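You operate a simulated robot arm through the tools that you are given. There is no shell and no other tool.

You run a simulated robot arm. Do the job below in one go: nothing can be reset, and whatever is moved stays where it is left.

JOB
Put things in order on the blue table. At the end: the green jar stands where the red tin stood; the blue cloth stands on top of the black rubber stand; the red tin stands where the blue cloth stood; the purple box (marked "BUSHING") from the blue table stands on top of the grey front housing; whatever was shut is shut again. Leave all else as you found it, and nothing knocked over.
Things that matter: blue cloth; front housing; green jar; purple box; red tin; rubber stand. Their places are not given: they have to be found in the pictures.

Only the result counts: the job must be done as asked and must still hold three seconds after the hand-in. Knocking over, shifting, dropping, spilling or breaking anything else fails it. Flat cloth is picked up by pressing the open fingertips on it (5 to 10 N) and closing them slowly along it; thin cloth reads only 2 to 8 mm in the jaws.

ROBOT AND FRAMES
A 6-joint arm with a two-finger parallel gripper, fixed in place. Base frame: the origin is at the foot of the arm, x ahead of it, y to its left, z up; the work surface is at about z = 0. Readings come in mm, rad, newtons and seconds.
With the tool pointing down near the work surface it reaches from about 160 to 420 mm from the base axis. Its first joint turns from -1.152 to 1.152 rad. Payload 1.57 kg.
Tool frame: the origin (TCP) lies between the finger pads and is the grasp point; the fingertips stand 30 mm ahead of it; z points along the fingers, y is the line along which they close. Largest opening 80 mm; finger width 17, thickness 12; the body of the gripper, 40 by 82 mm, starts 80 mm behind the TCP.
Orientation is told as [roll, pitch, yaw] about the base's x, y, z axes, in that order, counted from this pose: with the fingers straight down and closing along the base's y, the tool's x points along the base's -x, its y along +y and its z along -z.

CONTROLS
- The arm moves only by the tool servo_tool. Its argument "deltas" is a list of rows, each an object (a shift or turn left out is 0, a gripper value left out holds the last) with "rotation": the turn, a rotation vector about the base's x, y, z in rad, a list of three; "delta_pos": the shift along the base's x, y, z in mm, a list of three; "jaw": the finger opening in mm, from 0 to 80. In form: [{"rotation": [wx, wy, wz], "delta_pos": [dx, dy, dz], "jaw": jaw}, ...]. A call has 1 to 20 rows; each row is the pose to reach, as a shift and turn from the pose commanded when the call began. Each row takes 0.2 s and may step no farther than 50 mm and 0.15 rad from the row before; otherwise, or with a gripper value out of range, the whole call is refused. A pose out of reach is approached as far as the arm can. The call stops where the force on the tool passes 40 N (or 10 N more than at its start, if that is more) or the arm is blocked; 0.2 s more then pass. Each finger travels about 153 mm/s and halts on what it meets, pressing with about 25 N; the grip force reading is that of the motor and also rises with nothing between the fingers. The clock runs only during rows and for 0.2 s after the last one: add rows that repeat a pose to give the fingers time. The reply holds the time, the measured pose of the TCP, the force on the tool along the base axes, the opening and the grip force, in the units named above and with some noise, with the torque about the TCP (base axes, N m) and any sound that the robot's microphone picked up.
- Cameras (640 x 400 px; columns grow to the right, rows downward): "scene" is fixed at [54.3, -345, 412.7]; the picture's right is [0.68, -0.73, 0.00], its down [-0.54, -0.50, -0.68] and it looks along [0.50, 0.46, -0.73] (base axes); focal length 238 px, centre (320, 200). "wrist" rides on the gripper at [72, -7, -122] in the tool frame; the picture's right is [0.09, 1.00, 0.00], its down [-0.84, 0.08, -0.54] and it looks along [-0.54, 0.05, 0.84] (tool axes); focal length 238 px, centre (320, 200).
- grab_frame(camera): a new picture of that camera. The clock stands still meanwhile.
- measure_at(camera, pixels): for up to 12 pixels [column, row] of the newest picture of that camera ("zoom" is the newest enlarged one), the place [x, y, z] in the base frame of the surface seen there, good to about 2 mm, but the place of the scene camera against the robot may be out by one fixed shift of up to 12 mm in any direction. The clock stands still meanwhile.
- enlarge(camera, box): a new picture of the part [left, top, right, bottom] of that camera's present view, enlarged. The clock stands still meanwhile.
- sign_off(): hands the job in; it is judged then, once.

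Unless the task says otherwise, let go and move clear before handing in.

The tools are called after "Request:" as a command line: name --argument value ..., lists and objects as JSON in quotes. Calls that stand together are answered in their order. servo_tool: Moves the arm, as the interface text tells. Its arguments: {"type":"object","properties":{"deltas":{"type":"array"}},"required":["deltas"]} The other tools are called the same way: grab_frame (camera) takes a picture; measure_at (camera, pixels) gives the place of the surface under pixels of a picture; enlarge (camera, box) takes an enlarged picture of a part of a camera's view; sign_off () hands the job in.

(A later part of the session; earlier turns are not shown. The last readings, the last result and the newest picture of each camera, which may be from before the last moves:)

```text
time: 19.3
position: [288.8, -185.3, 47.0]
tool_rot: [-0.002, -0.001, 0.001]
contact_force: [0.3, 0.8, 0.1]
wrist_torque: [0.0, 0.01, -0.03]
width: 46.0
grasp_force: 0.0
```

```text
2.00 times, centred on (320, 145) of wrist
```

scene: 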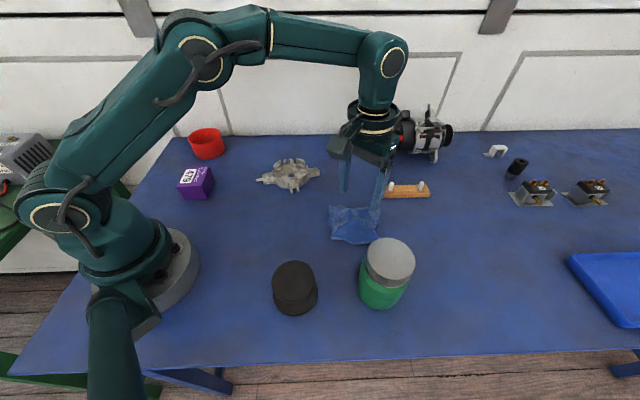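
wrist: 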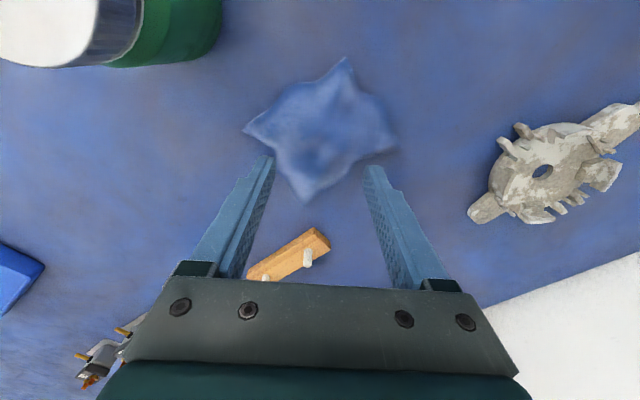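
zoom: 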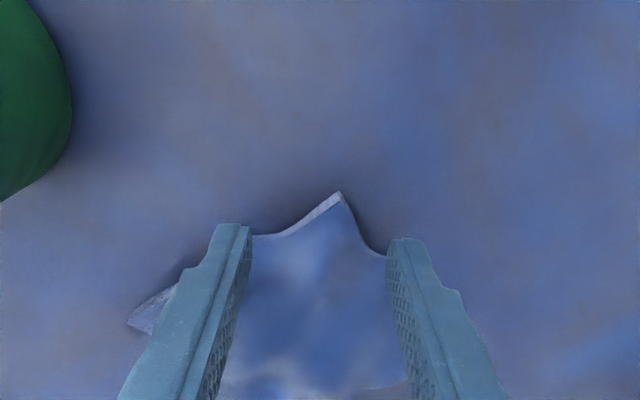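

The fingertips straddle the ridge cleanly at zoom (230,230) and (410,245). I'll lower to tip z≈7, then close slowly.

Request:
servo_tool --deltas '[{"delta_pos": [0, 0, -4]}, {"delta_pos": [0, 0, -7]}, {"delta_pos": [0, 0, -10]}, {"delta_pos": [0, 0, -10]}]'

Request:
servo_tool --deltas '[{"jaw": 42}, {"jaw": 38}, {"jaw": 34}, {"jaw": 30}, {"jaw": 26}, {"jaw": 22}, {"jaw": 18}, {"jaw": 14}, {"jaw": 11}, {"jaw": 8}, {"jaw": 5}, {"jaw": 3}, {"jaw": 1}, {"jaw": 0}, {"jaw": 0}, {"jaw": 0}]'

Request:
enlarge --camera "wrist" --box '[220, 45, 420, 245]'

Request:
enlarge --camera "scene" --box '[310, 175, 410, 255]'

```text
time: 20.3
position: [289.1, -185.4, 36.9]
tool_rot: [-0.004, -0.001, -0.001]
contact_force: [-0.7, 0.2, -0.8]
wrist_torque: [0.02, 0.0, 0.01]
width: 46.2
grasp_force: 0.0
```

```text
time: 23.7
position: [289.1, -184.3, 36.6]
tool_rot: [-0.004, -0.002, 0.002]
contact_force: [0.4, 0.3, 0.0]
wrist_torque: [-0.02, -0.03, 0.02]
width: 0.1
grasp_force: 21.4
```

```text
2.00 times, centred on (320, 145) of wrist
```

zoom: 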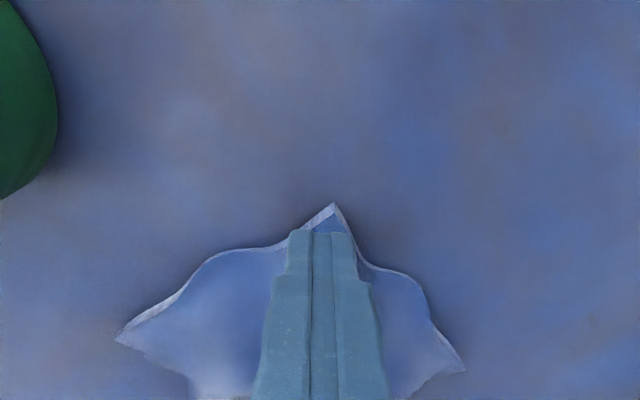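

```text
5.00 times, centred on (360, 215) of scene
```

zoom: 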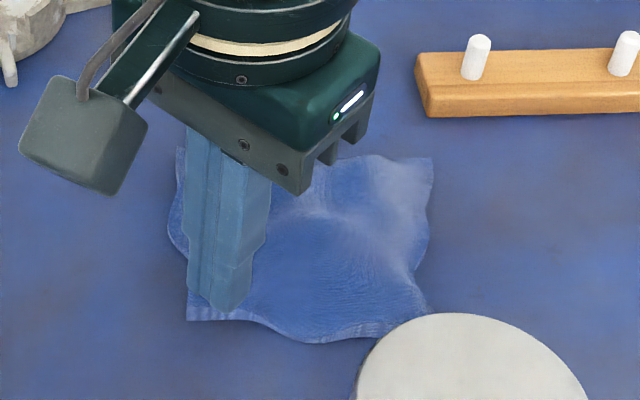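

The jaws read 0.1 mm, so no cloth was caught; the ridge slipped under tips that weren't pressing. I'll lift and re-check the shape, then use the pressed method, with the tips pushing the skirts against the table on both sides of the ridge.

Request:
servo_tool --deltas '[{"delta_pos": [0, 0, 20]}, {"delta_pos": [0, 0, 50]}, {"delta_pos": [20, 0, 65]}, {"delta_pos": [40, 0, 65], "jaw": 60}, {"delta_pos": [40, 0, 65]}]'

Request:
enlarge --camera "scene" --box '[310, 185, 410, 255]'

Request:
enlarge --camera "wrist" --box '[230, 45, 410, 205]'

Request:
measure_at --camera "zoom" --pixels '[[320, 100], [340, 100], [360, 100], [300, 110], [280, 110], [240, 130], [390, 140], [420, 160], [340, 130], [310, 130], [280, 140], [370, 140]]'

```text
time: 24.9
position: [329.3, -184.5, 104.0]
tool_rot: [-0.004, -0.003, -0.002]
contact_force: [0.2, -0.4, 0.1]
wrist_torque: [0.02, -0.01, -0.01]
width: 60.2
grasp_force: 0.1
```

```text
5.71 times, centred on (360, 220) of scene
```

zoom: 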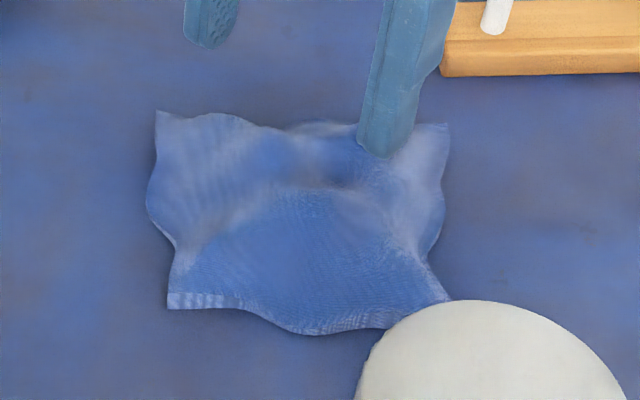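

```text
2.50 times, centred on (320, 125) of wrist
```

zoom: 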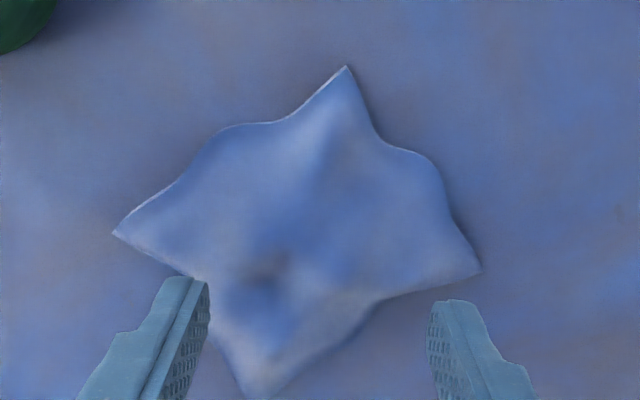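

```text
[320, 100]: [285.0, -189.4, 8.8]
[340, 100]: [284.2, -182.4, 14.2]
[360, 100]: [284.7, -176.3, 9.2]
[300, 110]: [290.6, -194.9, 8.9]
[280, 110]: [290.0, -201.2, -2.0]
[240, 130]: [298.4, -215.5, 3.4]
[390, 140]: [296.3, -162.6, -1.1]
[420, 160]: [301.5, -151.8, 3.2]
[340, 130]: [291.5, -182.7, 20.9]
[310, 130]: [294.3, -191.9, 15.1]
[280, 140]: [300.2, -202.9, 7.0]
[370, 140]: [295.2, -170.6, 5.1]
```

The cloth kept its shape. At x≈293 the ridge spans y=-200 to -168, so I'll press the tips down on its two slopes with the jaws at 26 mm, against the table, and then close slowly.

Request:
servo_tool --deltas '[{"delta_pos": [-18, 0, 0], "jaw": 26}, {"delta_pos": [-35.5, 0, -20]}, {"delta_pos": [-35.5, 0, -45]}, {"delta_pos": [-35.5, 0, -58]}, {"delta_pos": [-35.5, 0, -66]}, {"delta_pos": [-35.5, 0, -70]}, {"delta_pos": [-35.5, 0, -70]}]'

Request:
servo_tool --deltas '[{"delta_pos": [0, 0, -1]}, {"delta_pos": [0, 0, -2]}, {"delta_pos": [0, 0, -2]}]'

```text
time: 26.5
position: [293.5, -184.2, 34.2]
tool_rot: [-0.004, 0.0, 0.001]
contact_force: [-0.6, 0.1, -0.7]
wrist_torque: [0.01, 0.02, 0.01]
width: 26.1
grasp_force: 0.0
```

```text
time: 27.3
position: [293.8, -183.9, 31.9]
tool_rot: [-0.003, -0.001, 0.0]
contact_force: [-0.1, -0.3, 0.0]
wrist_torque: [-0.01, 0.03, -0.01]
width: 25.9
grasp_force: 0.0
```

There is still no force at tip z≈2. I'll go on by 1 mm steps.

Request:
servo_tool --deltas '[{"delta_pos": [0, 0, -1]}, {"delta_pos": [0, 0, -1]}]'

Request:
enlarge --camera "wrist" --box '[220, 45, 420, 245]'

Request:
enlarge --camera "scene" --box '[310, 175, 410, 255]'

```text
time: 27.9
position: [292.4, -184.2, 30.8]
tool_rot: [-0.004, -0.001, -0.001]
contact_force: [0.1, 0.1, -0.3]
wrist_torque: [0.02, 0.02, 0.0]
width: 26.0
grasp_force: 0.1
```

```text
2.00 times, centred on (320, 145) of wrist
```

zoom: 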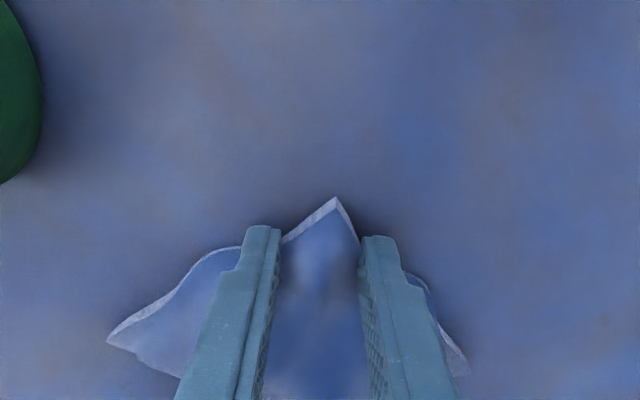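

```text
5.00 times, centred on (360, 215) of scene
```

zoom: 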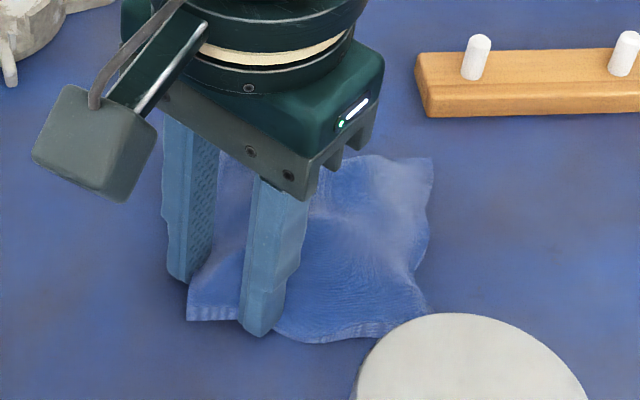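

The fingers straddle the ridge with their tips about 1 mm over the table. I'll press down to get 5–10 N.

Request:
servo_tool --deltas '[{"delta_pos": [0, 0, -1]}, {"delta_pos": [0, 0, -1]}]'

Request:
servo_tool --deltas '[{"delta_pos": [0, 0, -0.7]}, {"delta_pos": [0, 0, -0.7]}]'

```text
time: 28.5
position: [292.9, -184.8, 31.2]
tool_rot: [-0.003, -0.003, 0.0]
contact_force: [-4.4, 0.7, 15.2]
wrist_torque: [0.33, 0.24, 0.03]
width: 27.3
grasp_force: 1.0
```

```text
time: 29.0
position: [294.0, -186.4, 30.6]
tool_rot: [-0.007, -0.003, 0.001]
contact_force: [-0.9, 2.1, 3.5]
wrist_torque: [0.11, 0.01, 0.02]
width: 27.5
grasp_force: 0.5
stopped in row 2: the force on the tool passed its limit at 42 N (the readings are from after the stop); the commanded pose is now the measured one
```

Now it's in contact at TCP z≈30.6 with about 3.5 N, after a brief 42 N peak. I'll close slowly from here with a touch of downward bias.

Request:
servo_tool --deltas '[{"delta_pos": [0, 0, -0.2], "jaw": 25}, {"delta_pos": [0, 0, -0.2], "jaw": 23}, {"delta_pos": [0, 0, -0.2], "jaw": 21}, {"delta_pos": [0, 0, -0.2], "jaw": 19}, {"delta_pos": [0, 0, -0.2], "jaw": 17}, {"delta_pos": [0, 0, -0.2], "jaw": 15}, {"delta_pos": [0, 0, -0.2], "jaw": 13}, {"delta_pos": [0, 0, -0.2], "jaw": 11}, {"delta_pos": [0, 0, -0.2], "jaw": 9}, {"delta_pos": [0, 0, -0.2], "jaw": 7}, {"delta_pos": [0, 0, -0.2], "jaw": 5}, {"delta_pos": [0, 0, -0.2], "jaw": 3}, {"delta_pos": [0, 0, -0.2], "jaw": 1}, {"delta_pos": [0, 0, -0.2], "jaw": 0}, {"delta_pos": [0, 0, -0.2], "jaw": 0}]'

Request:
enlarge --camera "wrist" --box '[220, 45, 420, 245]'

Request:
enlarge --camera "scene" --box '[310, 175, 410, 255]'

```text
time: 32.2
position: [294.9, -186.1, 30.7]
tool_rot: [-0.009, -0.006, 0.002]
contact_force: [0.6, -6.9, 7.4]
wrist_torque: [-0.1, -0.02, 0.04]
width: 0.2
grasp_force: 21.0
```

```text
2.00 times, centred on (320, 145) of wrist
```

zoom: 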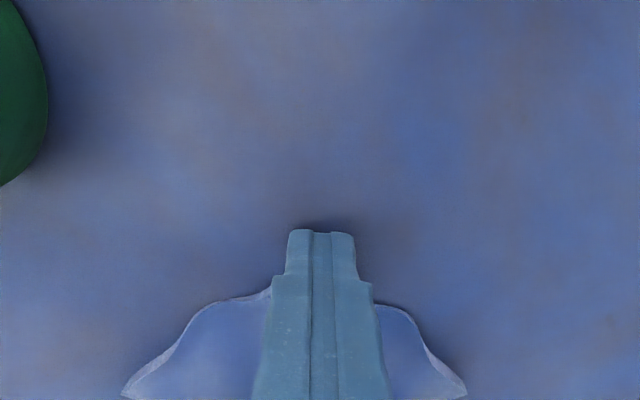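

```text
5.00 times, centred on (360, 215) of scene
```

zoom: 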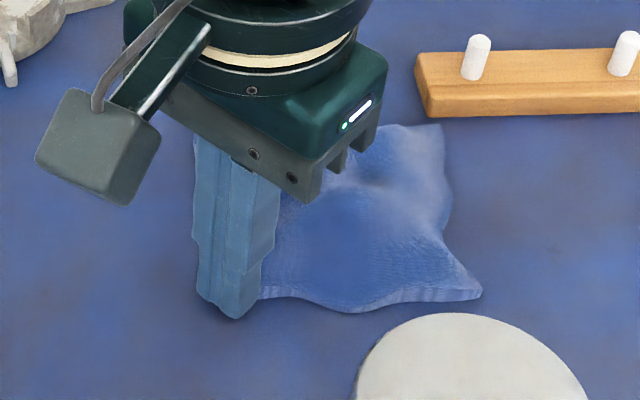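

The cloth slipped out and moved about 20 mm toward +x, with the jaws at 0.2 mm. I'll lift and see whether the bump moved with it.

Request:
servo_tool --deltas '[{"delta_pos": [0, 0, 20]}, {"delta_pos": [0, 0, 50]}, {"delta_pos": [20, 0, 75]}, {"delta_pos": [40, 0, 85], "jaw": 60}, {"delta_pos": [40, 0, 85]}]'

Request:
enlarge --camera "scene" --box '[310, 175, 410, 255]'

Request:
enlarge --camera "wrist" --box '[230, 45, 410, 205]'

Request:
measure_at --camera "zoom" --pixels '[[330, 130], [330, 150], [330, 180], [330, 210], [330, 240], [330, 270], [330, 300], [290, 220], [250, 220], [370, 220], [400, 220], [430, 220]]'

```text
time: 33.4
position: [334.8, -185.9, 114.0]
tool_rot: [-0.004, -0.002, 0.002]
contact_force: [0.0, 0.1, -0.1]
wrist_torque: [-0.01, -0.04, 0.04]
width: 59.8
grasp_force: 0.1
```

```text
5.00 times, centred on (360, 215) of scene
```

zoom: 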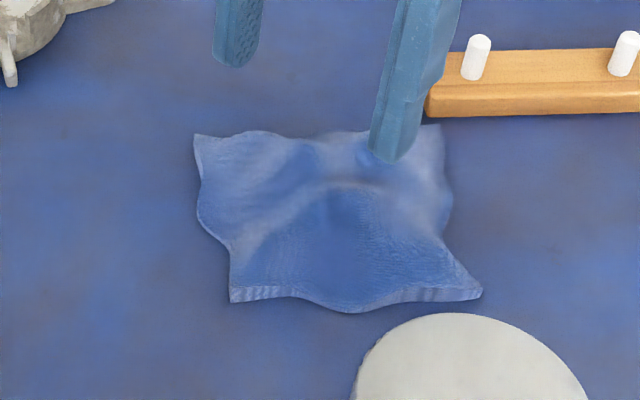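

```text
2.50 times, centred on (320, 125) of wrist
```

zoom: 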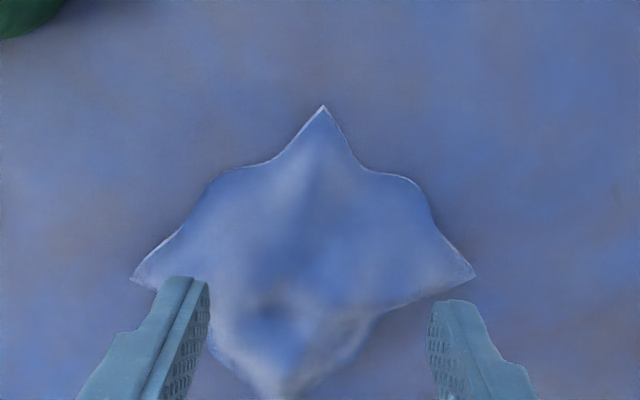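

```text
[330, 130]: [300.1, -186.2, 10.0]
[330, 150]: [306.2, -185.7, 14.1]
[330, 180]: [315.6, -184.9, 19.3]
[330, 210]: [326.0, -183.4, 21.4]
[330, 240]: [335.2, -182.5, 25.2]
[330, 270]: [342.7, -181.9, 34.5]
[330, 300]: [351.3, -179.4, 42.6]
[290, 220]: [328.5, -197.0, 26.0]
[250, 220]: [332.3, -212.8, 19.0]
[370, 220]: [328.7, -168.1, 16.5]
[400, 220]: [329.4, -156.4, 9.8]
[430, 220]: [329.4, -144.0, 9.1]
```

The bump moved with the cloth this time; it is now about 42 mm at (351,-179). My earlier "unchanged" readings came from an older wrist picture, so I'll take a fresh frame and measure properly.

Request:
grab_frame --camera "wrist"

Request:
measure_at --camera "wrist" --pixels '[[321, 88], [245, 155], [382, 155], [303, 203], [330, 165], [340, 165], [350, 165], [360, 160], [330, 155], [340, 150], [350, 150], [320, 165]]'

Request:
measure_at --camera "wrist" --pixels '[[310, 150], [300, 150], [290, 150], [280, 150], [300, 165], [290, 170], [310, 170], [300, 180], [315, 180], [330, 180], [310, 190], [345, 172]]'

```text
taken
```

wrist: 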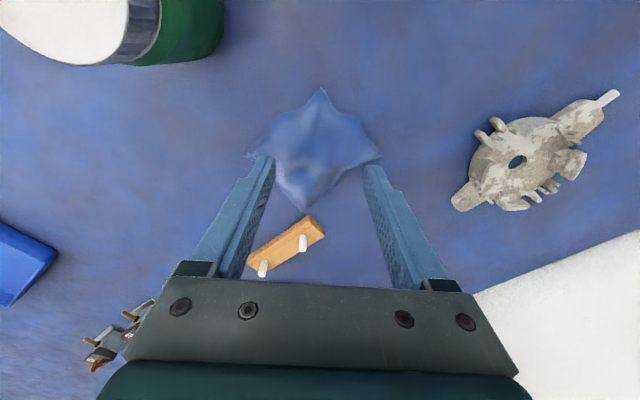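

```text
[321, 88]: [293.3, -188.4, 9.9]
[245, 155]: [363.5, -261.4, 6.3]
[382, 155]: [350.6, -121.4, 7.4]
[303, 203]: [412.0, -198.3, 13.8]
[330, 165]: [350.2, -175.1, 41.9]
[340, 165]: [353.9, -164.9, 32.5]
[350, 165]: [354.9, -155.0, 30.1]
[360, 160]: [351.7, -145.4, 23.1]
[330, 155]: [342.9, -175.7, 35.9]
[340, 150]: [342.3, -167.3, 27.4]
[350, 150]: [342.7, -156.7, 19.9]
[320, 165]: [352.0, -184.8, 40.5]
```

```text
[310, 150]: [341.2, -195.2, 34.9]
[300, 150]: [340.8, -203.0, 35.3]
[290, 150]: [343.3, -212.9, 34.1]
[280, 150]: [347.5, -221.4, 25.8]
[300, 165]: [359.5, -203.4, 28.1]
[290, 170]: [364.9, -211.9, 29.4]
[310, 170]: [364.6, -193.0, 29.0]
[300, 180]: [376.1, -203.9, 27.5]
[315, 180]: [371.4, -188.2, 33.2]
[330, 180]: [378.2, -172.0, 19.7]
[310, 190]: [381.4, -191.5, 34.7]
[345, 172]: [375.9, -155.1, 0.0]
```

The corners shifted by different amounts while the lumpy top moved as one piece by about 21 mm, so something rigid and light is most likely under the cloth. I'll pinch the free ridge deeper in at x≈314, well clear of the lump that starts at x≈338, with both tips on cloth.

Request:
servo_tool --deltas '[{"delta_pos": [-20.8, -1.1, -10], "jaw": 20}, {"delta_pos": [-20.8, -1.1, -50]}, {"delta_pos": [-20.8, -1.1, -66]}, {"delta_pos": [-20.8, -1.1, -75]}, {"delta_pos": [-20.8, -1.1, -79]}, {"delta_pos": [-20.8, -1.1, -81]}, {"delta_pos": [-20.8, -1.1, -81]}]'

Request:
enlarge --camera "wrist" --box '[220, 45, 420, 245]'

Request:
enlarge --camera "scene" --box '[310, 175, 410, 255]'

```text
time: 35.0
position: [312.6, -186.4, 32.4]
tool_rot: [-0.005, -0.004, 0.001]
contact_force: [0.6, -0.8, -0.7]
wrist_torque: [-0.01, -0.03, 0.02]
width: 20.1
grasp_force: 0.0
```

```text
2.00 times, centred on (320, 145) of wrist
```

zoom: 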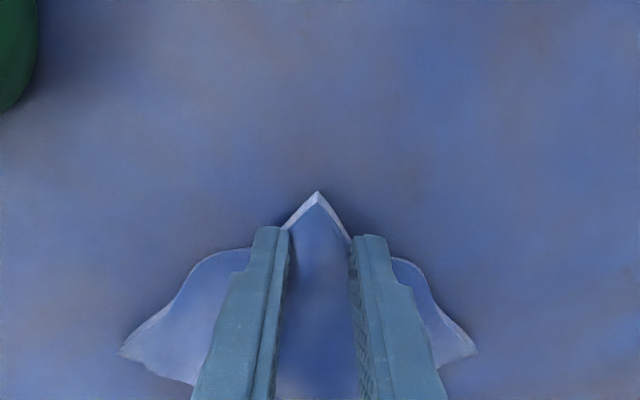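

```text
5.00 times, centred on (360, 215) of scene
```

zoom: 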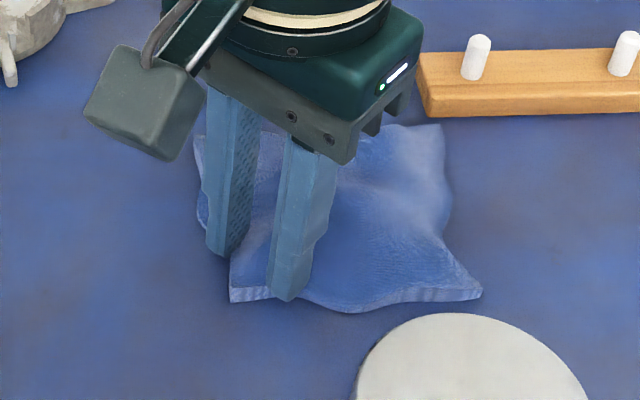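

Both tips sit on the cloth either side of the ridge at tip z≈2.4, still without force. I'll press on in half-millimetre steps.

Request:
servo_tool --deltas '[{"delta_pos": [0, 0, -0.5]}, {"delta_pos": [0, 0, -1]}, {"delta_pos": [0, 0, -1]}]'

Request:
servo_tool --deltas '[{"delta_pos": [0, 0, -0.5]}, {"delta_pos": [0, 0, -0.5]}]'

Request:
servo_tool --deltas '[{"delta_pos": [0, 0, -0.5]}, {"delta_pos": [0, 0, -0.5]}]'

```text
time: 35.8
position: [313.6, -184.9, 31.3]
tool_rot: [-0.006, -0.003, 0.002]
contact_force: [0.0, -0.2, -0.3]
wrist_torque: [-0.02, 0.04, 0.0]
width: 20.0
grasp_force: 0.1
```

```text
time: 36.4
position: [312.7, -186.2, 31.8]
tool_rot: [-0.007, -0.003, 0.002]
contact_force: [-0.2, 0.1, -0.8]
wrist_torque: [-0.02, 0.01, -0.01]
width: 19.9
grasp_force: 0.2
```

```text
time: 37.0
position: [313.4, -186.5, 32.0]
tool_rot: [-0.005, -0.003, 0.002]
contact_force: [-0.4, 0.3, 0.6]
wrist_torque: [0.0, 0.02, 0.02]
width: 20.2
grasp_force: 0.2
```

No force yet; the position readings scatter by about a millimetre. I'll keep stepping down gently.

Request:
servo_tool --deltas '[{"delta_pos": [0, 0, -0.5]}, {"delta_pos": [0, 0, -1]}, {"delta_pos": [0, 0, -1]}]'

Request:
servo_tool --deltas '[{"delta_pos": [0, 0, -0.5]}, {"delta_pos": [0, 0, -0.5]}]'

```text
time: 37.8
position: [312.6, -185.5, 29.8]
tool_rot: [-0.004, -0.002, 0.003]
contact_force: [-0.6, 0.3, -0.1]
wrist_torque: [0.0, 0.02, 0.0]
width: 19.9
grasp_force: 0.0
```

```text
time: 38.4
position: [312.7, -185.2, 30.3]
tool_rot: [-0.005, -0.004, 0.001]
contact_force: [0.5, -1.1, -0.1]
wrist_torque: [-0.01, -0.03, 0.04]
width: 20.0
grasp_force: 0.1
```

Request:
servo_tool --deltas '[{"delta_pos": [0, 0, -0.5]}, {"delta_pos": [0, 0, -0.5]}]'

Request:
servo_tool --deltas '[{"delta_pos": [0, 0, -0.5]}, {"delta_pos": [0, 0, -0.5]}]'

```text
time: 39.0
position: [312.8, -186.4, 29.8]
tool_rot: [-0.006, -0.002, 0.0]
contact_force: [-3.5, 1.4, 7.7]
wrist_torque: [0.17, 0.13, 0.02]
width: 21.1
grasp_force: 0.0
```

```text
time: 39.6
position: [313.6, -186.4, 29.5]
tool_rot: [-0.006, -0.005, 0.001]
contact_force: [-6.3, 1.0, 27.0]
wrist_torque: [0.52, 0.4, 0.06]
width: 21.2
grasp_force: 0.4
```

The tips are on the table at TCP z≈29.6 with 27 N, which is a bit much. I'll ease up 0.4 mm and close slowly.

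Request:
servo_tool --deltas '[{"delta_pos": [0, 0, 0.4], "jaw": 20}, {"delta_pos": [0, 0, 0.4], "jaw": 19}, {"delta_pos": [0, 0, 0.4], "jaw": 18}, {"delta_pos": [0, 0, 0.4], "jaw": 17}, {"delta_pos": [0, 0, 0.4], "jaw": 16}, {"delta_pos": [0, 0, 0.4], "jaw": 15}, {"delta_pos": [0, 0, 0.4], "jaw": 14}, {"delta_pos": [0, 0, 0.4], "jaw": 13}, {"delta_pos": [0, 0, 0.4], "jaw": 12}]'

Request:
enlarge --camera "wrist" --box '[220, 45, 420, 245]'

Request:
enlarge --camera "scene" --box '[310, 175, 410, 255]'

```text
time: 41.6
position: [312.1, -186.2, 30.4]
tool_rot: [-0.005, -0.006, 0.0]
contact_force: [-1.3, 9.5, 32.2]
wrist_torque: [0.78, 0.24, -0.1]
width: 20.4
grasp_force: 4.8
```

```text
2.00 times, centred on (320, 145) of wrist
```

zoom: 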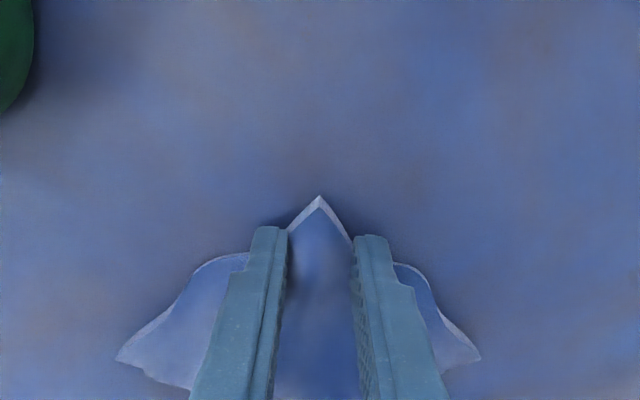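

```text
5.00 times, centred on (360, 215) of scene
```

zoom: 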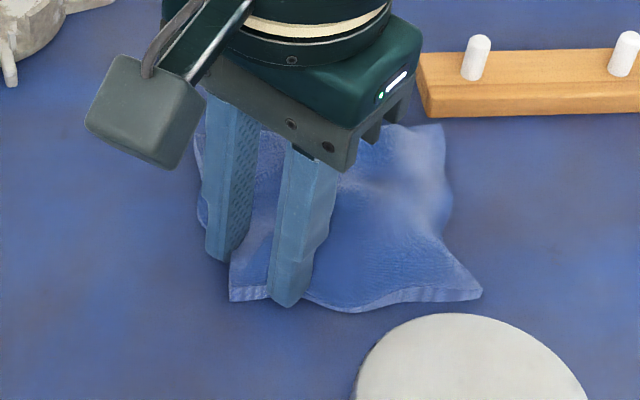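

The finger is stuck by friction at 32 N, with the jaws held at 20 mm. I'll ease off further to get near 8 N before closing.

Request:
servo_tool --deltas '[{"delta_pos": [0, 0, 0.5], "jaw": 18}, {"delta_pos": [0, 0, 0.5], "jaw": 18}]'

```text
time: 42.2
position: [312.2, -186.0, 30.0]
tool_rot: [-0.004, -0.005, 0.004]
contact_force: [3.9, 3.6, 16.3]
wrist_torque: [0.37, 0.04, -0.04]
width: 21.1
grasp_force: 1.8
```

Request:
servo_tool --deltas '[{"delta_pos": [0, 0, 0.3], "jaw": 18}, {"delta_pos": [0, 0, 0.3], "jaw": 17}, {"delta_pos": [0, 0, 0.3], "jaw": 16}, {"delta_pos": [0, 0, 0.3], "jaw": 15}]'

```text
time: 43.2
position: [312.2, -186.4, 29.6]
tool_rot: [-0.005, 0.0, 0.0]
contact_force: [0.1, 2.7, 2.8]
wrist_torque: [0.2, 0.01, -0.05]
width: 17.6
grasp_force: 1.4
```

The force is about 3 N now and the jaws are moving (17.6 mm). I'll continue closing slowly.

Request:
servo_tool --deltas '[{"jaw": 15}, {"jaw": 14}, {"jaw": 13}, {"jaw": 12}, {"jaw": 11}, {"jaw": 10}, {"jaw": 9}, {"jaw": 8}]'

Request:
enlarge --camera "wrist" --box '[220, 45, 420, 245]'

Request:
enlarge --camera "scene" --box '[310, 175, 410, 255]'

```text
time: 45.0
position: [312.3, -187.1, 31.2]
tool_rot: [-0.005, -0.004, 0.003]
contact_force: [0.4, 0.7, 0.0]
wrist_torque: [0.0, -0.01, -0.02]
width: 8.1
grasp_force: 0.1
```

```text
2.00 times, centred on (320, 145) of wrist
```

zoom: 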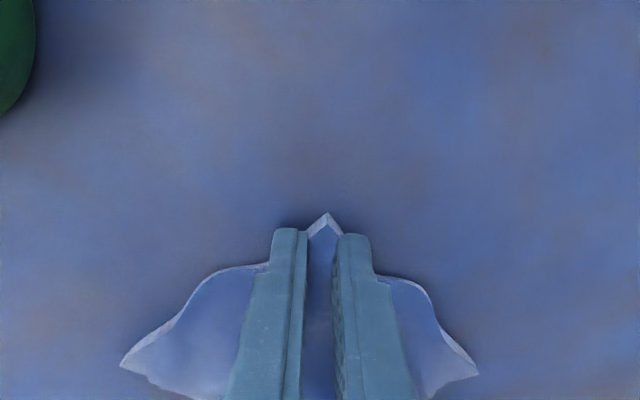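

```text
5.00 times, centred on (360, 215) of scene
```

zoom: 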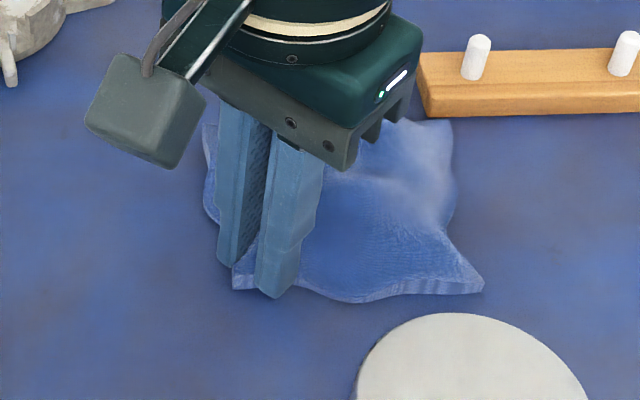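

The jaws are at 8 mm and the cloth's corner shows between the fingers at zoom (325,213). I'll press down slightly and close the rest.

Request:
servo_tool --deltas '[{"delta_pos": [0, 0, -0.4], "jaw": 8}, {"delta_pos": [0, 0, -0.8], "jaw": 7}, {"delta_pos": [0, 0, -0.8], "jaw": 6}, {"delta_pos": [0, 0, -0.8], "jaw": 5}]'

Request:
servo_tool --deltas '[{"jaw": 4}, {"jaw": 3}, {"jaw": 2}, {"jaw": 1}, {"jaw": 0}, {"jaw": 0}, {"jaw": 0}]'

Request:
enlarge --camera "wrist" --box '[220, 45, 420, 245]'

Request:
enlarge --camera "scene" --box '[310, 175, 410, 255]'

```text
time: 46.0
position: [312.7, -186.3, 30.3]
tool_rot: [-0.007, -0.002, 0.001]
contact_force: [-2.9, 2.0, 6.9]
wrist_torque: [0.15, 0.13, 0.01]
width: 7.1
grasp_force: 1.6
```

```text
time: 47.6
position: [312.6, -186.7, 30.5]
tool_rot: [-0.005, -0.005, 0.002]
contact_force: [2.2, -2.4, 2.9]
wrist_torque: [-0.04, -0.03, -0.01]
width: 0.0
grasp_force: 21.5
```

```text
2.00 times, centred on (320, 145) of wrist
```

zoom: 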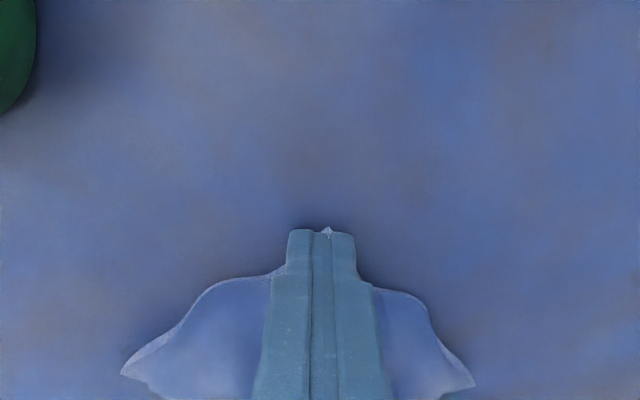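

```text
5.00 times, centred on (360, 215) of scene
```

zoom: 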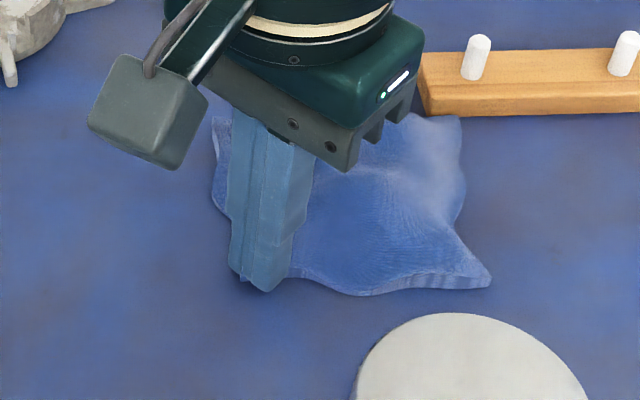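

The jaws read 0, but a bit of cloth pokes out between the tips at zoom (327,231). I'll lift 15 mm to test whether the cloth follows.

Request:
servo_tool --deltas '[{"delta_pos": [0, 0, 5]}, {"delta_pos": [0, 0, 10]}, {"delta_pos": [0, 0, 15]}, {"delta_pos": [0, 0, 15]}]'

Request:
enlarge --camera "scene" --box '[310, 175, 410, 255]'

Request:
enlarge --camera "wrist" --box '[220, 45, 420, 245]'

```text
time: 48.6
position: [311.6, -188.2, 45.5]
tool_rot: [-0.004, -0.002, 0.001]
contact_force: [-0.1, -1.1, 0.5]
wrist_torque: [0.03, 0.0, -0.01]
width: 0.2
grasp_force: 21.3
```

```text
5.00 times, centred on (360, 215) of scene
```

zoom: 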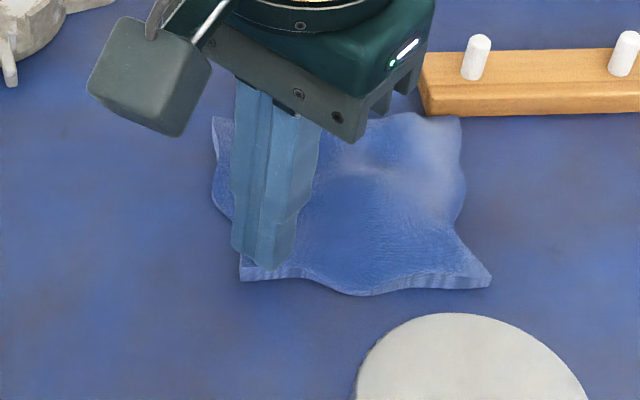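

```text
2.00 times, centred on (320, 145) of wrist
```

zoom: 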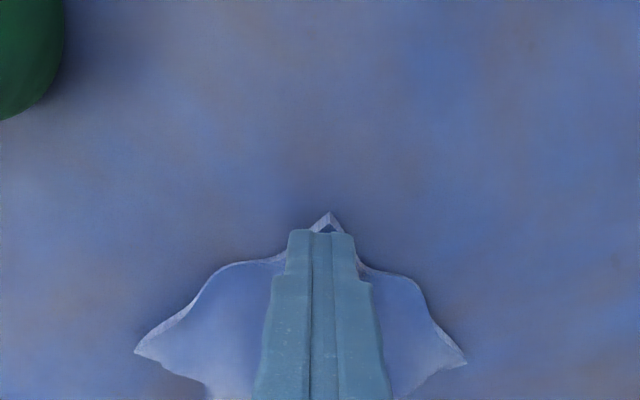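

The cloth did not follow, and it is getting close to the wooden block at its far corner, so I must not push it that way again. I'll raise up and look at it freely from above to understand its shape.

Request:
servo_tool --deltas '[{"delta_pos": [0, 0, 40], "jaw": 60}, {"delta_pos": [10, 10, 90]}, {"delta_pos": [15, 20, 130]}, {"delta_pos": [15, 20, 150]}, {"delta_pos": [15, 20, 150]}]'

Request:
grab_frame --camera "wrist"

Request:
enlarge --camera "wrist" --box '[235, 85, 375, 205]'

Request:
enlarge --camera "scene" --box '[310, 175, 410, 255]'

```text
refused: row 2 steps farther than a row can; nothing moved
```

```text
taken
```

wrist: 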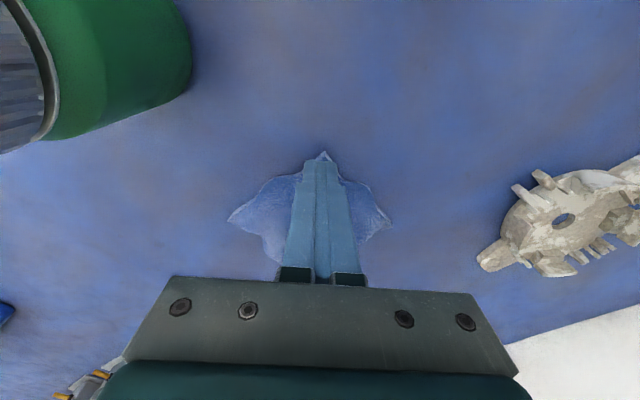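

```text
3.33 times, centred on (305, 145) of wrist
```

zoom: 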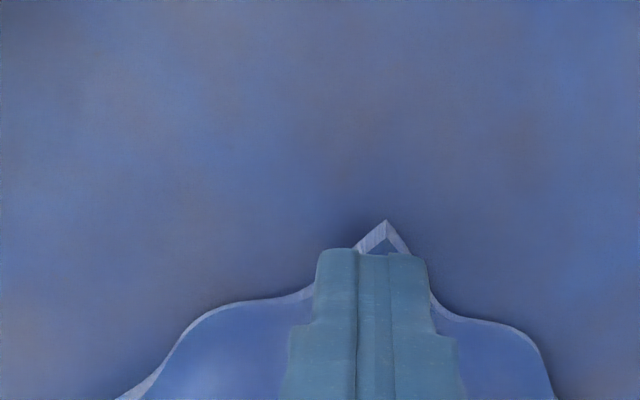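

```text
5.00 times, centred on (360, 215) of scene
```

zoom: 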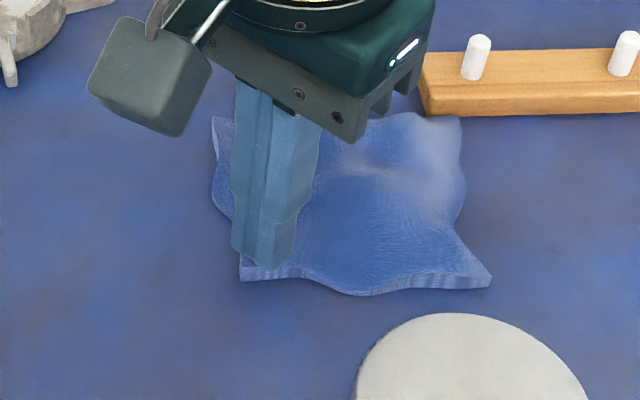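

One row stepped too far, so nothing moved. I'll redo the lift with smaller steps.

Request:
servo_tool --deltas '[{"delta_pos": [0, 0, 40], "jaw": 60}, {"delta_pos": [5, 8, 80]}, {"delta_pos": [12, 16, 120]}, {"delta_pos": [15, 20, 150]}, {"delta_pos": [15, 20, 150]}]'

Request:
grab_frame --camera "wrist"

Request:
enlarge --camera "scene" --box '[310, 175, 410, 255]'

Request:
enlarge --camera "wrist" --box '[235, 85, 375, 205]'

```text
time: 49.8
position: [326.9, -166.9, 195.1]
tool_rot: [-0.006, -0.001, 0.003]
contact_force: [0.1, -0.1, 0.0]
wrist_torque: [-0.01, 0.03, 0.01]
width: 60.0
grasp_force: 0.0
```

```text
taken
```

wrist: 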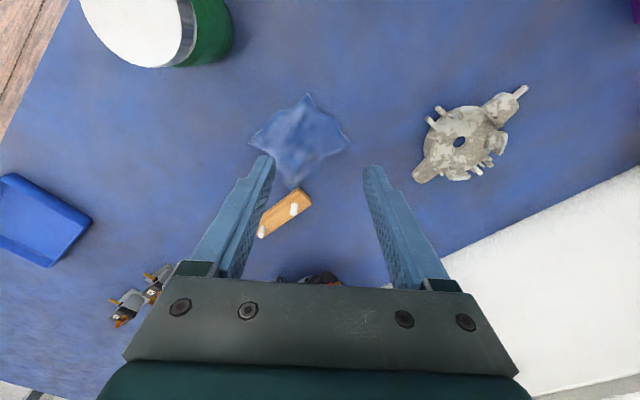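

```text
5.00 times, centred on (360, 215) of scene
```

zoom: 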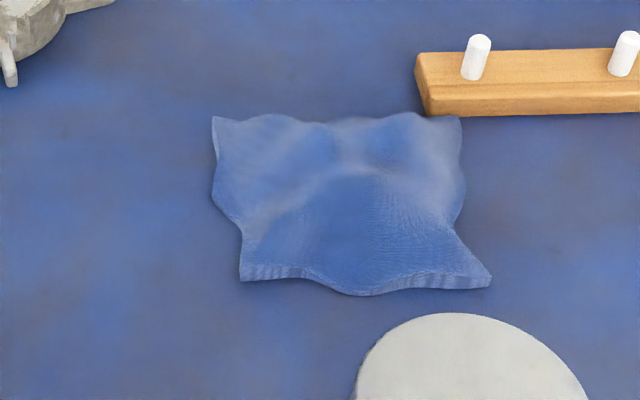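

```text
3.33 times, centred on (305, 145) of wrist
```

zoom: 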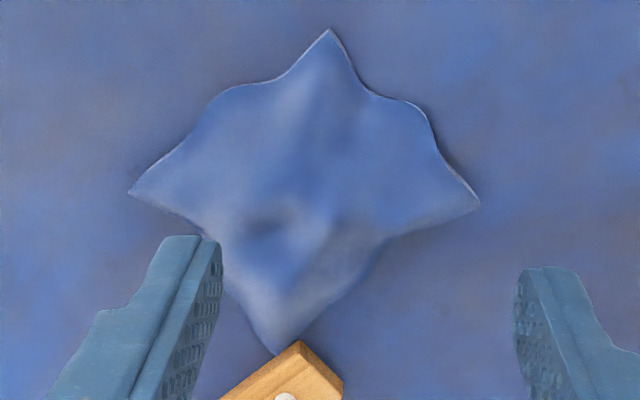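

The cloth still has the same lumpy top, its far corner touches the wooden block's near corner at zoom (285,348), and the block has not moved. I'll measure the present top so I can test the bump with a very gentle press.

Request:
measure_at --camera "wrist" --pixels '[[308, 94], [250, 143], [348, 147], [293, 188], [310, 145], [310, 155], [302, 145], [302, 155], [295, 150], [290, 150], [285, 145], [320, 145]]'

Request:
measure_at --camera "wrist" --pixels '[[290, 160], [300, 165], [310, 163], [315, 155], [325, 150], [332, 148], [320, 155], [310, 130], [300, 130], [290, 135], [320, 130], [297, 175]]'

```text
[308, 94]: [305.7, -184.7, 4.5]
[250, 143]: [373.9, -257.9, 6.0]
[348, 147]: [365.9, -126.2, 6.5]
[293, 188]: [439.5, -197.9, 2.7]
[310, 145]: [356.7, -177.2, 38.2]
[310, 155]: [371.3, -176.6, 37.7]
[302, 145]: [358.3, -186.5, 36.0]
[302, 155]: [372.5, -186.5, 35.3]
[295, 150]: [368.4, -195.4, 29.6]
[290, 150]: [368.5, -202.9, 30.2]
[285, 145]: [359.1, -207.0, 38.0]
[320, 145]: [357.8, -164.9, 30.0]
```

```text
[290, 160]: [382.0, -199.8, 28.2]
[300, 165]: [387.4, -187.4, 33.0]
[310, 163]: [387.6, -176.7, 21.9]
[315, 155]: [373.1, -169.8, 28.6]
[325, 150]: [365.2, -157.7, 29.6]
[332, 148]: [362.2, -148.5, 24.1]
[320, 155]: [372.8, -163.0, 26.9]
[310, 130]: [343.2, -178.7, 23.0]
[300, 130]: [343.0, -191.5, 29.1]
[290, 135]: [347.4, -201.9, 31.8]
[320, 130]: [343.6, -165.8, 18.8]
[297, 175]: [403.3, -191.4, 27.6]
```

The corner distances (N–S 131, W–E 132) are the same as at the start, so the whole thing is shifting as one piece and its middle is now at about (371,-192), near the reach limit. I'll try dragging it back toward the base by pressing gently on the flat top near (360,-182) with closed fingers.

Request:
servo_tool --deltas '[{"delta_pos": [8, -4, -35], "jaw": 0}, {"delta_pos": [18, -8, -70]}, {"delta_pos": [28, -12, -100]}, {"delta_pos": [33, -14, -116]}, {"delta_pos": [33, -14, -116]}]'

Request:
servo_tool --deltas '[{"delta_pos": [0, 0, -3]}, {"delta_pos": [0, 0, -6]}, {"delta_pos": [0, 0, -6]}]'

```text
time: 51.0
position: [361.2, -182.4, 79.5]
tool_rot: [-0.007, -0.004, 0.0]
contact_force: [-0.4, -0.1, 0.2]
wrist_torque: [0.0, 0.02, -0.01]
width: 0.0
grasp_force: 21.4
```

```text
time: 51.8
position: [360.1, -181.3, 72.9]
tool_rot: [-0.006, -0.003, 0.001]
contact_force: [1.2, -0.3, 0.5]
wrist_torque: [0.03, 0.0, 0.02]
width: 0.0
grasp_force: 20.9
```

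Request:
servo_tool --deltas '[{"delta_pos": [0, 0, -1]}, {"delta_pos": [0, 0, -2]}]'

Request:
servo_tool --deltas '[{"delta_pos": [0, 0, -1]}, {"delta_pos": [0, 0, -2]}]'

Request:
servo_tool --deltas '[{"delta_pos": [0, 0, -1]}, {"delta_pos": [0, 0, -2]}]'

Request:
enlarge --camera "scene" --box '[310, 175, 410, 255]'

```text
time: 52.4
position: [359.8, -181.5, 70.7]
tool_rot: [-0.003, -0.001, 0.003]
contact_force: [-1.4, -0.1, 0.3]
wrist_torque: [-0.02, -0.01, -0.01]
width: 0.0
grasp_force: 22.2
```

```text
time: 53.0
position: [360.0, -181.1, 68.7]
tool_rot: [-0.005, -0.002, 0.001]
contact_force: [0.3, -0.1, 0.3]
wrist_torque: [0.02, -0.02, -0.04]
width: 0.1
grasp_force: 21.5
```

```text
time: 53.6
position: [361.2, -180.3, 67.3]
tool_rot: [-0.005, -0.002, 0.002]
contact_force: [1.2, -1.3, 0.5]
wrist_torque: [0.0, -0.03, 0.0]
width: 0.0
grasp_force: 21.3
```

```text
5.00 times, centred on (360, 215) of scene
```

zoom: 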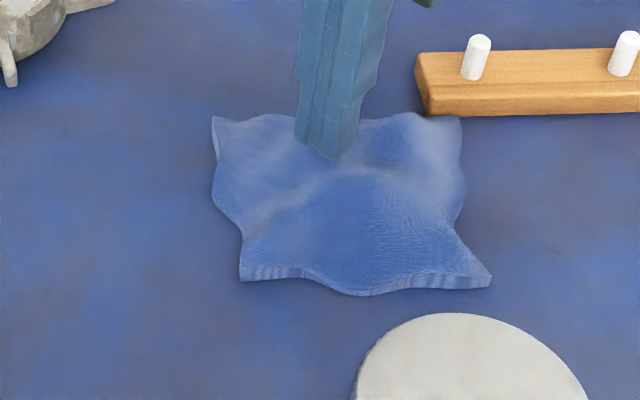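

The tips are at z≈37 over the top, still without force. I'll continue slowly, with one check per call.

Request:
servo_tool --deltas '[{"delta_pos": [0, 0, -1]}, {"delta_pos": [0, 0, -2]}]'

Request:
servo_tool --deltas '[{"delta_pos": [0, 0, -1]}, {"delta_pos": [0, 0, -2]}]'

Request:
servo_tool --deltas '[{"delta_pos": [0, 0, -1]}, {"delta_pos": [0, 0, -2]}]'

Request:
enlarge --camera "scene" --box '[310, 175, 410, 255]'

```text
time: 54.2
position: [360.9, -180.5, 64.5]
tool_rot: [-0.005, -0.002, 0.001]
contact_force: [0.5, 0.6, 0.4]
wrist_torque: [-0.01, -0.01, 0.0]
width: 0.2
grasp_force: 21.3
```

```text
time: 54.8
position: [361.2, -180.5, 62.7]
tool_rot: [-0.006, -0.002, 0.002]
contact_force: [0.2, -0.3, -0.5]
wrist_torque: [-0.01, -0.01, -0.02]
width: 0.3
grasp_force: 21.2
```

```text
time: 55.4
position: [362.0, -180.2, 61.2]
tool_rot: [-0.003, -0.007, 0.0]
contact_force: [-1.1, 1.3, 8.5]
wrist_torque: [0.06, 0.08, -0.02]
width: 0.0
grasp_force: 21.8
```

```text
5.00 times, centred on (360, 215) of scene
```

zoom: 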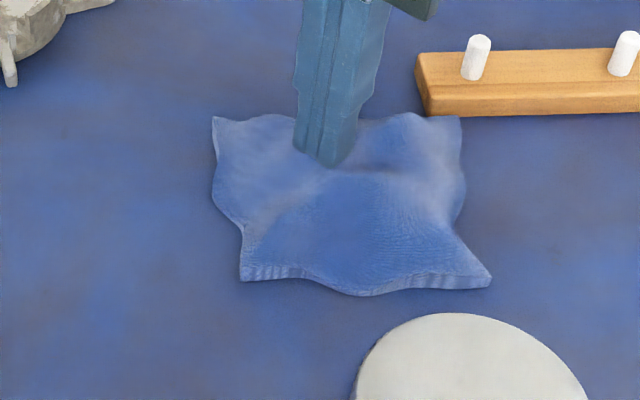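

The tips met a hard flat level at z≈31 here too (8.5 N), while the visible top was about 37. So the wrinkles are soft and something flat-topped about 30 mm high lies under the cloth. That suits the press-and-close method, so I'll rise, open to 36 mm and press on the flat top.

Request:
servo_tool --deltas '[{"delta_pos": [0, 0, 10]}, {"delta_pos": [0, 0, 14], "jaw": 36}, {"delta_pos": [0, -5, 14]}, {"delta_pos": [0, -5, 8]}, {"delta_pos": [0, -5, 4]}, {"delta_pos": [0, -5, 4]}]'

Request:
servo_tool --deltas '[{"delta_pos": [0, 0, -1]}, {"delta_pos": [0, 0, -2]}, {"delta_pos": [0, 0, -2]}]'

```text
time: 56.8
position: [361.0, -184.2, 64.6]
tool_rot: [-0.006, -0.004, 0.0]
contact_force: [0.1, -0.1, -0.1]
wrist_torque: [0.02, 0.0, 0.01]
width: 35.9
grasp_force: 0.0
```

```text
time: 57.6
position: [361.3, -185.4, 62.0]
tool_rot: [-0.005, -0.004, 0.001]
contact_force: [0.2, -0.2, -0.4]
wrist_torque: [0.01, 0.02, -0.01]
width: 36.0
grasp_force: 0.1
```

Request:
servo_tool --deltas '[{"delta_pos": [0, 0, -0.5]}, {"delta_pos": [0, 0, -1]}, {"delta_pos": [0, 0, -1]}]'

Request:
servo_tool --deltas '[{"delta_pos": [0, 0, -0.5]}, {"delta_pos": [0, 0, -0.5]}]'

```text
time: 58.4
position: [359.6, -186.5, 61.7]
tool_rot: [-0.004, -0.002, 0.0]
contact_force: [-0.1, 0.6, 0.5]
wrist_torque: [0.02, 0.0, -0.01]
width: 36.1
grasp_force: 0.1
```

```text
time: 59.0
position: [360.0, -186.7, 61.1]
tool_rot: [-0.005, -0.002, 0.002]
contact_force: [0.8, 0.1, 1.0]
wrist_torque: [0.0, -0.01, -0.03]
width: 36.0
grasp_force: 0.0
```

Request:
servo_tool --deltas '[{"delta_pos": [0, 0, -0.5]}, {"delta_pos": [0, 0, -0.5]}]'

Request:
servo_tool --deltas '[{"delta_pos": [0, 0, -0.5]}, {"delta_pos": [0, 0, -0.5]}]'

```text
time: 59.6
position: [361.2, -186.3, 59.9]
tool_rot: [-0.004, -0.003, 0.002]
contact_force: [-2.3, 0.0, 3.5]
wrist_torque: [0.11, 0.04, 0.06]
width: 36.2
grasp_force: 0.1
```

```text
time: 60.2
position: [360.6, -186.4, 60.1]
tool_rot: [-0.006, -0.003, -0.001]
contact_force: [-6.2, 5.0, 17.8]
wrist_torque: [0.3, 0.16, 0.05]
width: 36.5
grasp_force: 0.2
```

Both tips meet the hard flat top at tip z≈30, at 17.8 N. I'll ease up 0.25 mm and close slowly.

Request:
servo_tool --deltas '[{"delta_pos": [0, 0, 0.25], "jaw": 35}, {"delta_pos": [0, 0, 0.25], "jaw": 33}, {"delta_pos": [0, 0, 0.25], "jaw": 31}, {"delta_pos": [0, 0, 0.25], "jaw": 29}, {"delta_pos": [0, 0, 0.25], "jaw": 27}]'

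Request:
enlarge --camera "wrist" --box '[220, 65, 420, 265]'

Request:
enlarge --camera "scene" --box '[310, 165, 410, 245]'

```text
time: 61.4
position: [360.8, -185.4, 60.0]
tool_rot: [-0.007, -0.005, 0.002]
contact_force: [-1.8, 2.6, 23.0]
wrist_torque: [0.3, -0.04, 0.04]
width: 36.1
grasp_force: 4.8
```

```text
2.00 times, centred on (320, 165) of wrist
```

zoom: 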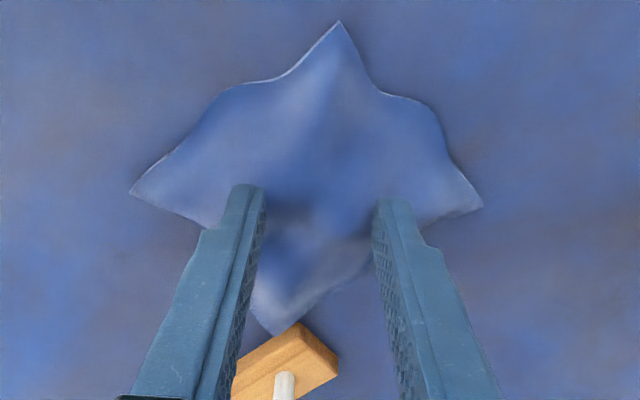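

```text
5.00 times, centred on (360, 205) of scene
```

zoom: 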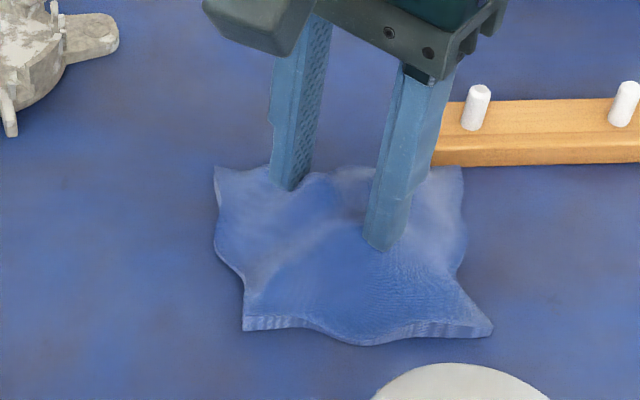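

The force is still 23 N and friction holds the fingers. I'll ease up more to about 5–8 N.

Request:
servo_tool --deltas '[{"delta_pos": [0, 0, 0.4], "jaw": 33}, {"delta_pos": [0, 0, 0.4], "jaw": 33}]'

```text
time: 62.0
position: [361.1, -185.9, 59.9]
tool_rot: [-0.005, -0.002, 0.001]
contact_force: [-1.3, -1.3, 20.9]
wrist_torque: [0.18, -0.04, -0.02]
width: 36.1
grasp_force: 1.9
```

Request:
servo_tool --deltas '[{"delta_pos": [0, 0, 0.4], "jaw": 33}, {"delta_pos": [0, 0, 0.4], "jaw": 32}, {"delta_pos": [0, 0, 0.4], "jaw": 31}]'

```text
time: 62.8
position: [360.3, -185.7, 60.8]
tool_rot: [-0.005, -0.003, 0.002]
contact_force: [1.5, -2.2, 10.9]
wrist_torque: [0.03, -0.07, -0.03]
width: 34.1
grasp_force: 1.3
```

The force is now about 11 N and the fingers are moving (34 mm). I'll continue closing slowly.

Request:
servo_tool --deltas '[{"delta_pos": [0, 0, 0.1], "jaw": 31}, {"delta_pos": [0, 0, 0.1], "jaw": 30}, {"delta_pos": [0, 0, 0.1], "jaw": 29}, {"delta_pos": [0, 0, 0.1], "jaw": 28}, {"delta_pos": [0, 0, 0.1], "jaw": 27}, {"delta_pos": [0, 0, 0.1], "jaw": 26}, {"delta_pos": [0, 0, 0.1], "jaw": 25}, {"delta_pos": [0, 0, 0.1], "jaw": 24}]'

Request:
enlarge --camera "wrist" --box '[220, 65, 420, 265]'

Request:
enlarge --camera "scene" --box '[310, 165, 410, 245]'

```text
time: 64.6
position: [361.6, -184.9, 60.8]
tool_rot: [-0.005, -0.003, 0.0]
contact_force: [-0.2, 2.6, 3.8]
wrist_torque: [0.16, -0.02, 0.0]
width: 26.0
grasp_force: 0.5
```

```text
2.00 times, centred on (320, 165) of wrist
```

zoom: 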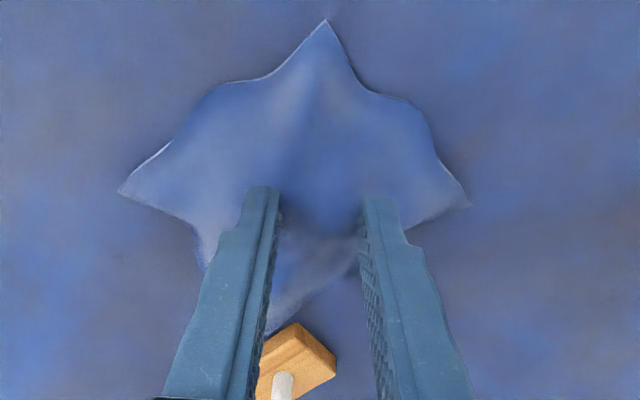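

```text
5.00 times, centred on (360, 205) of scene
```

zoom: 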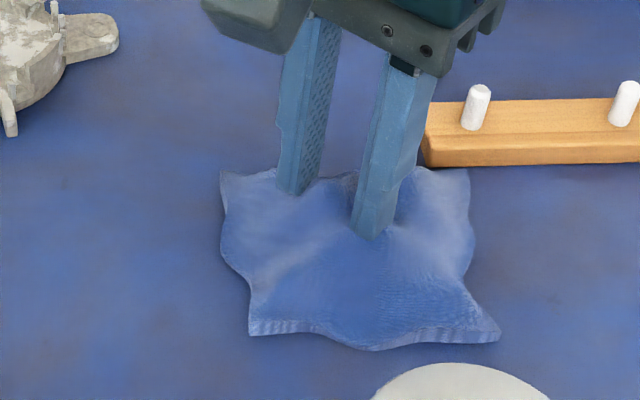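

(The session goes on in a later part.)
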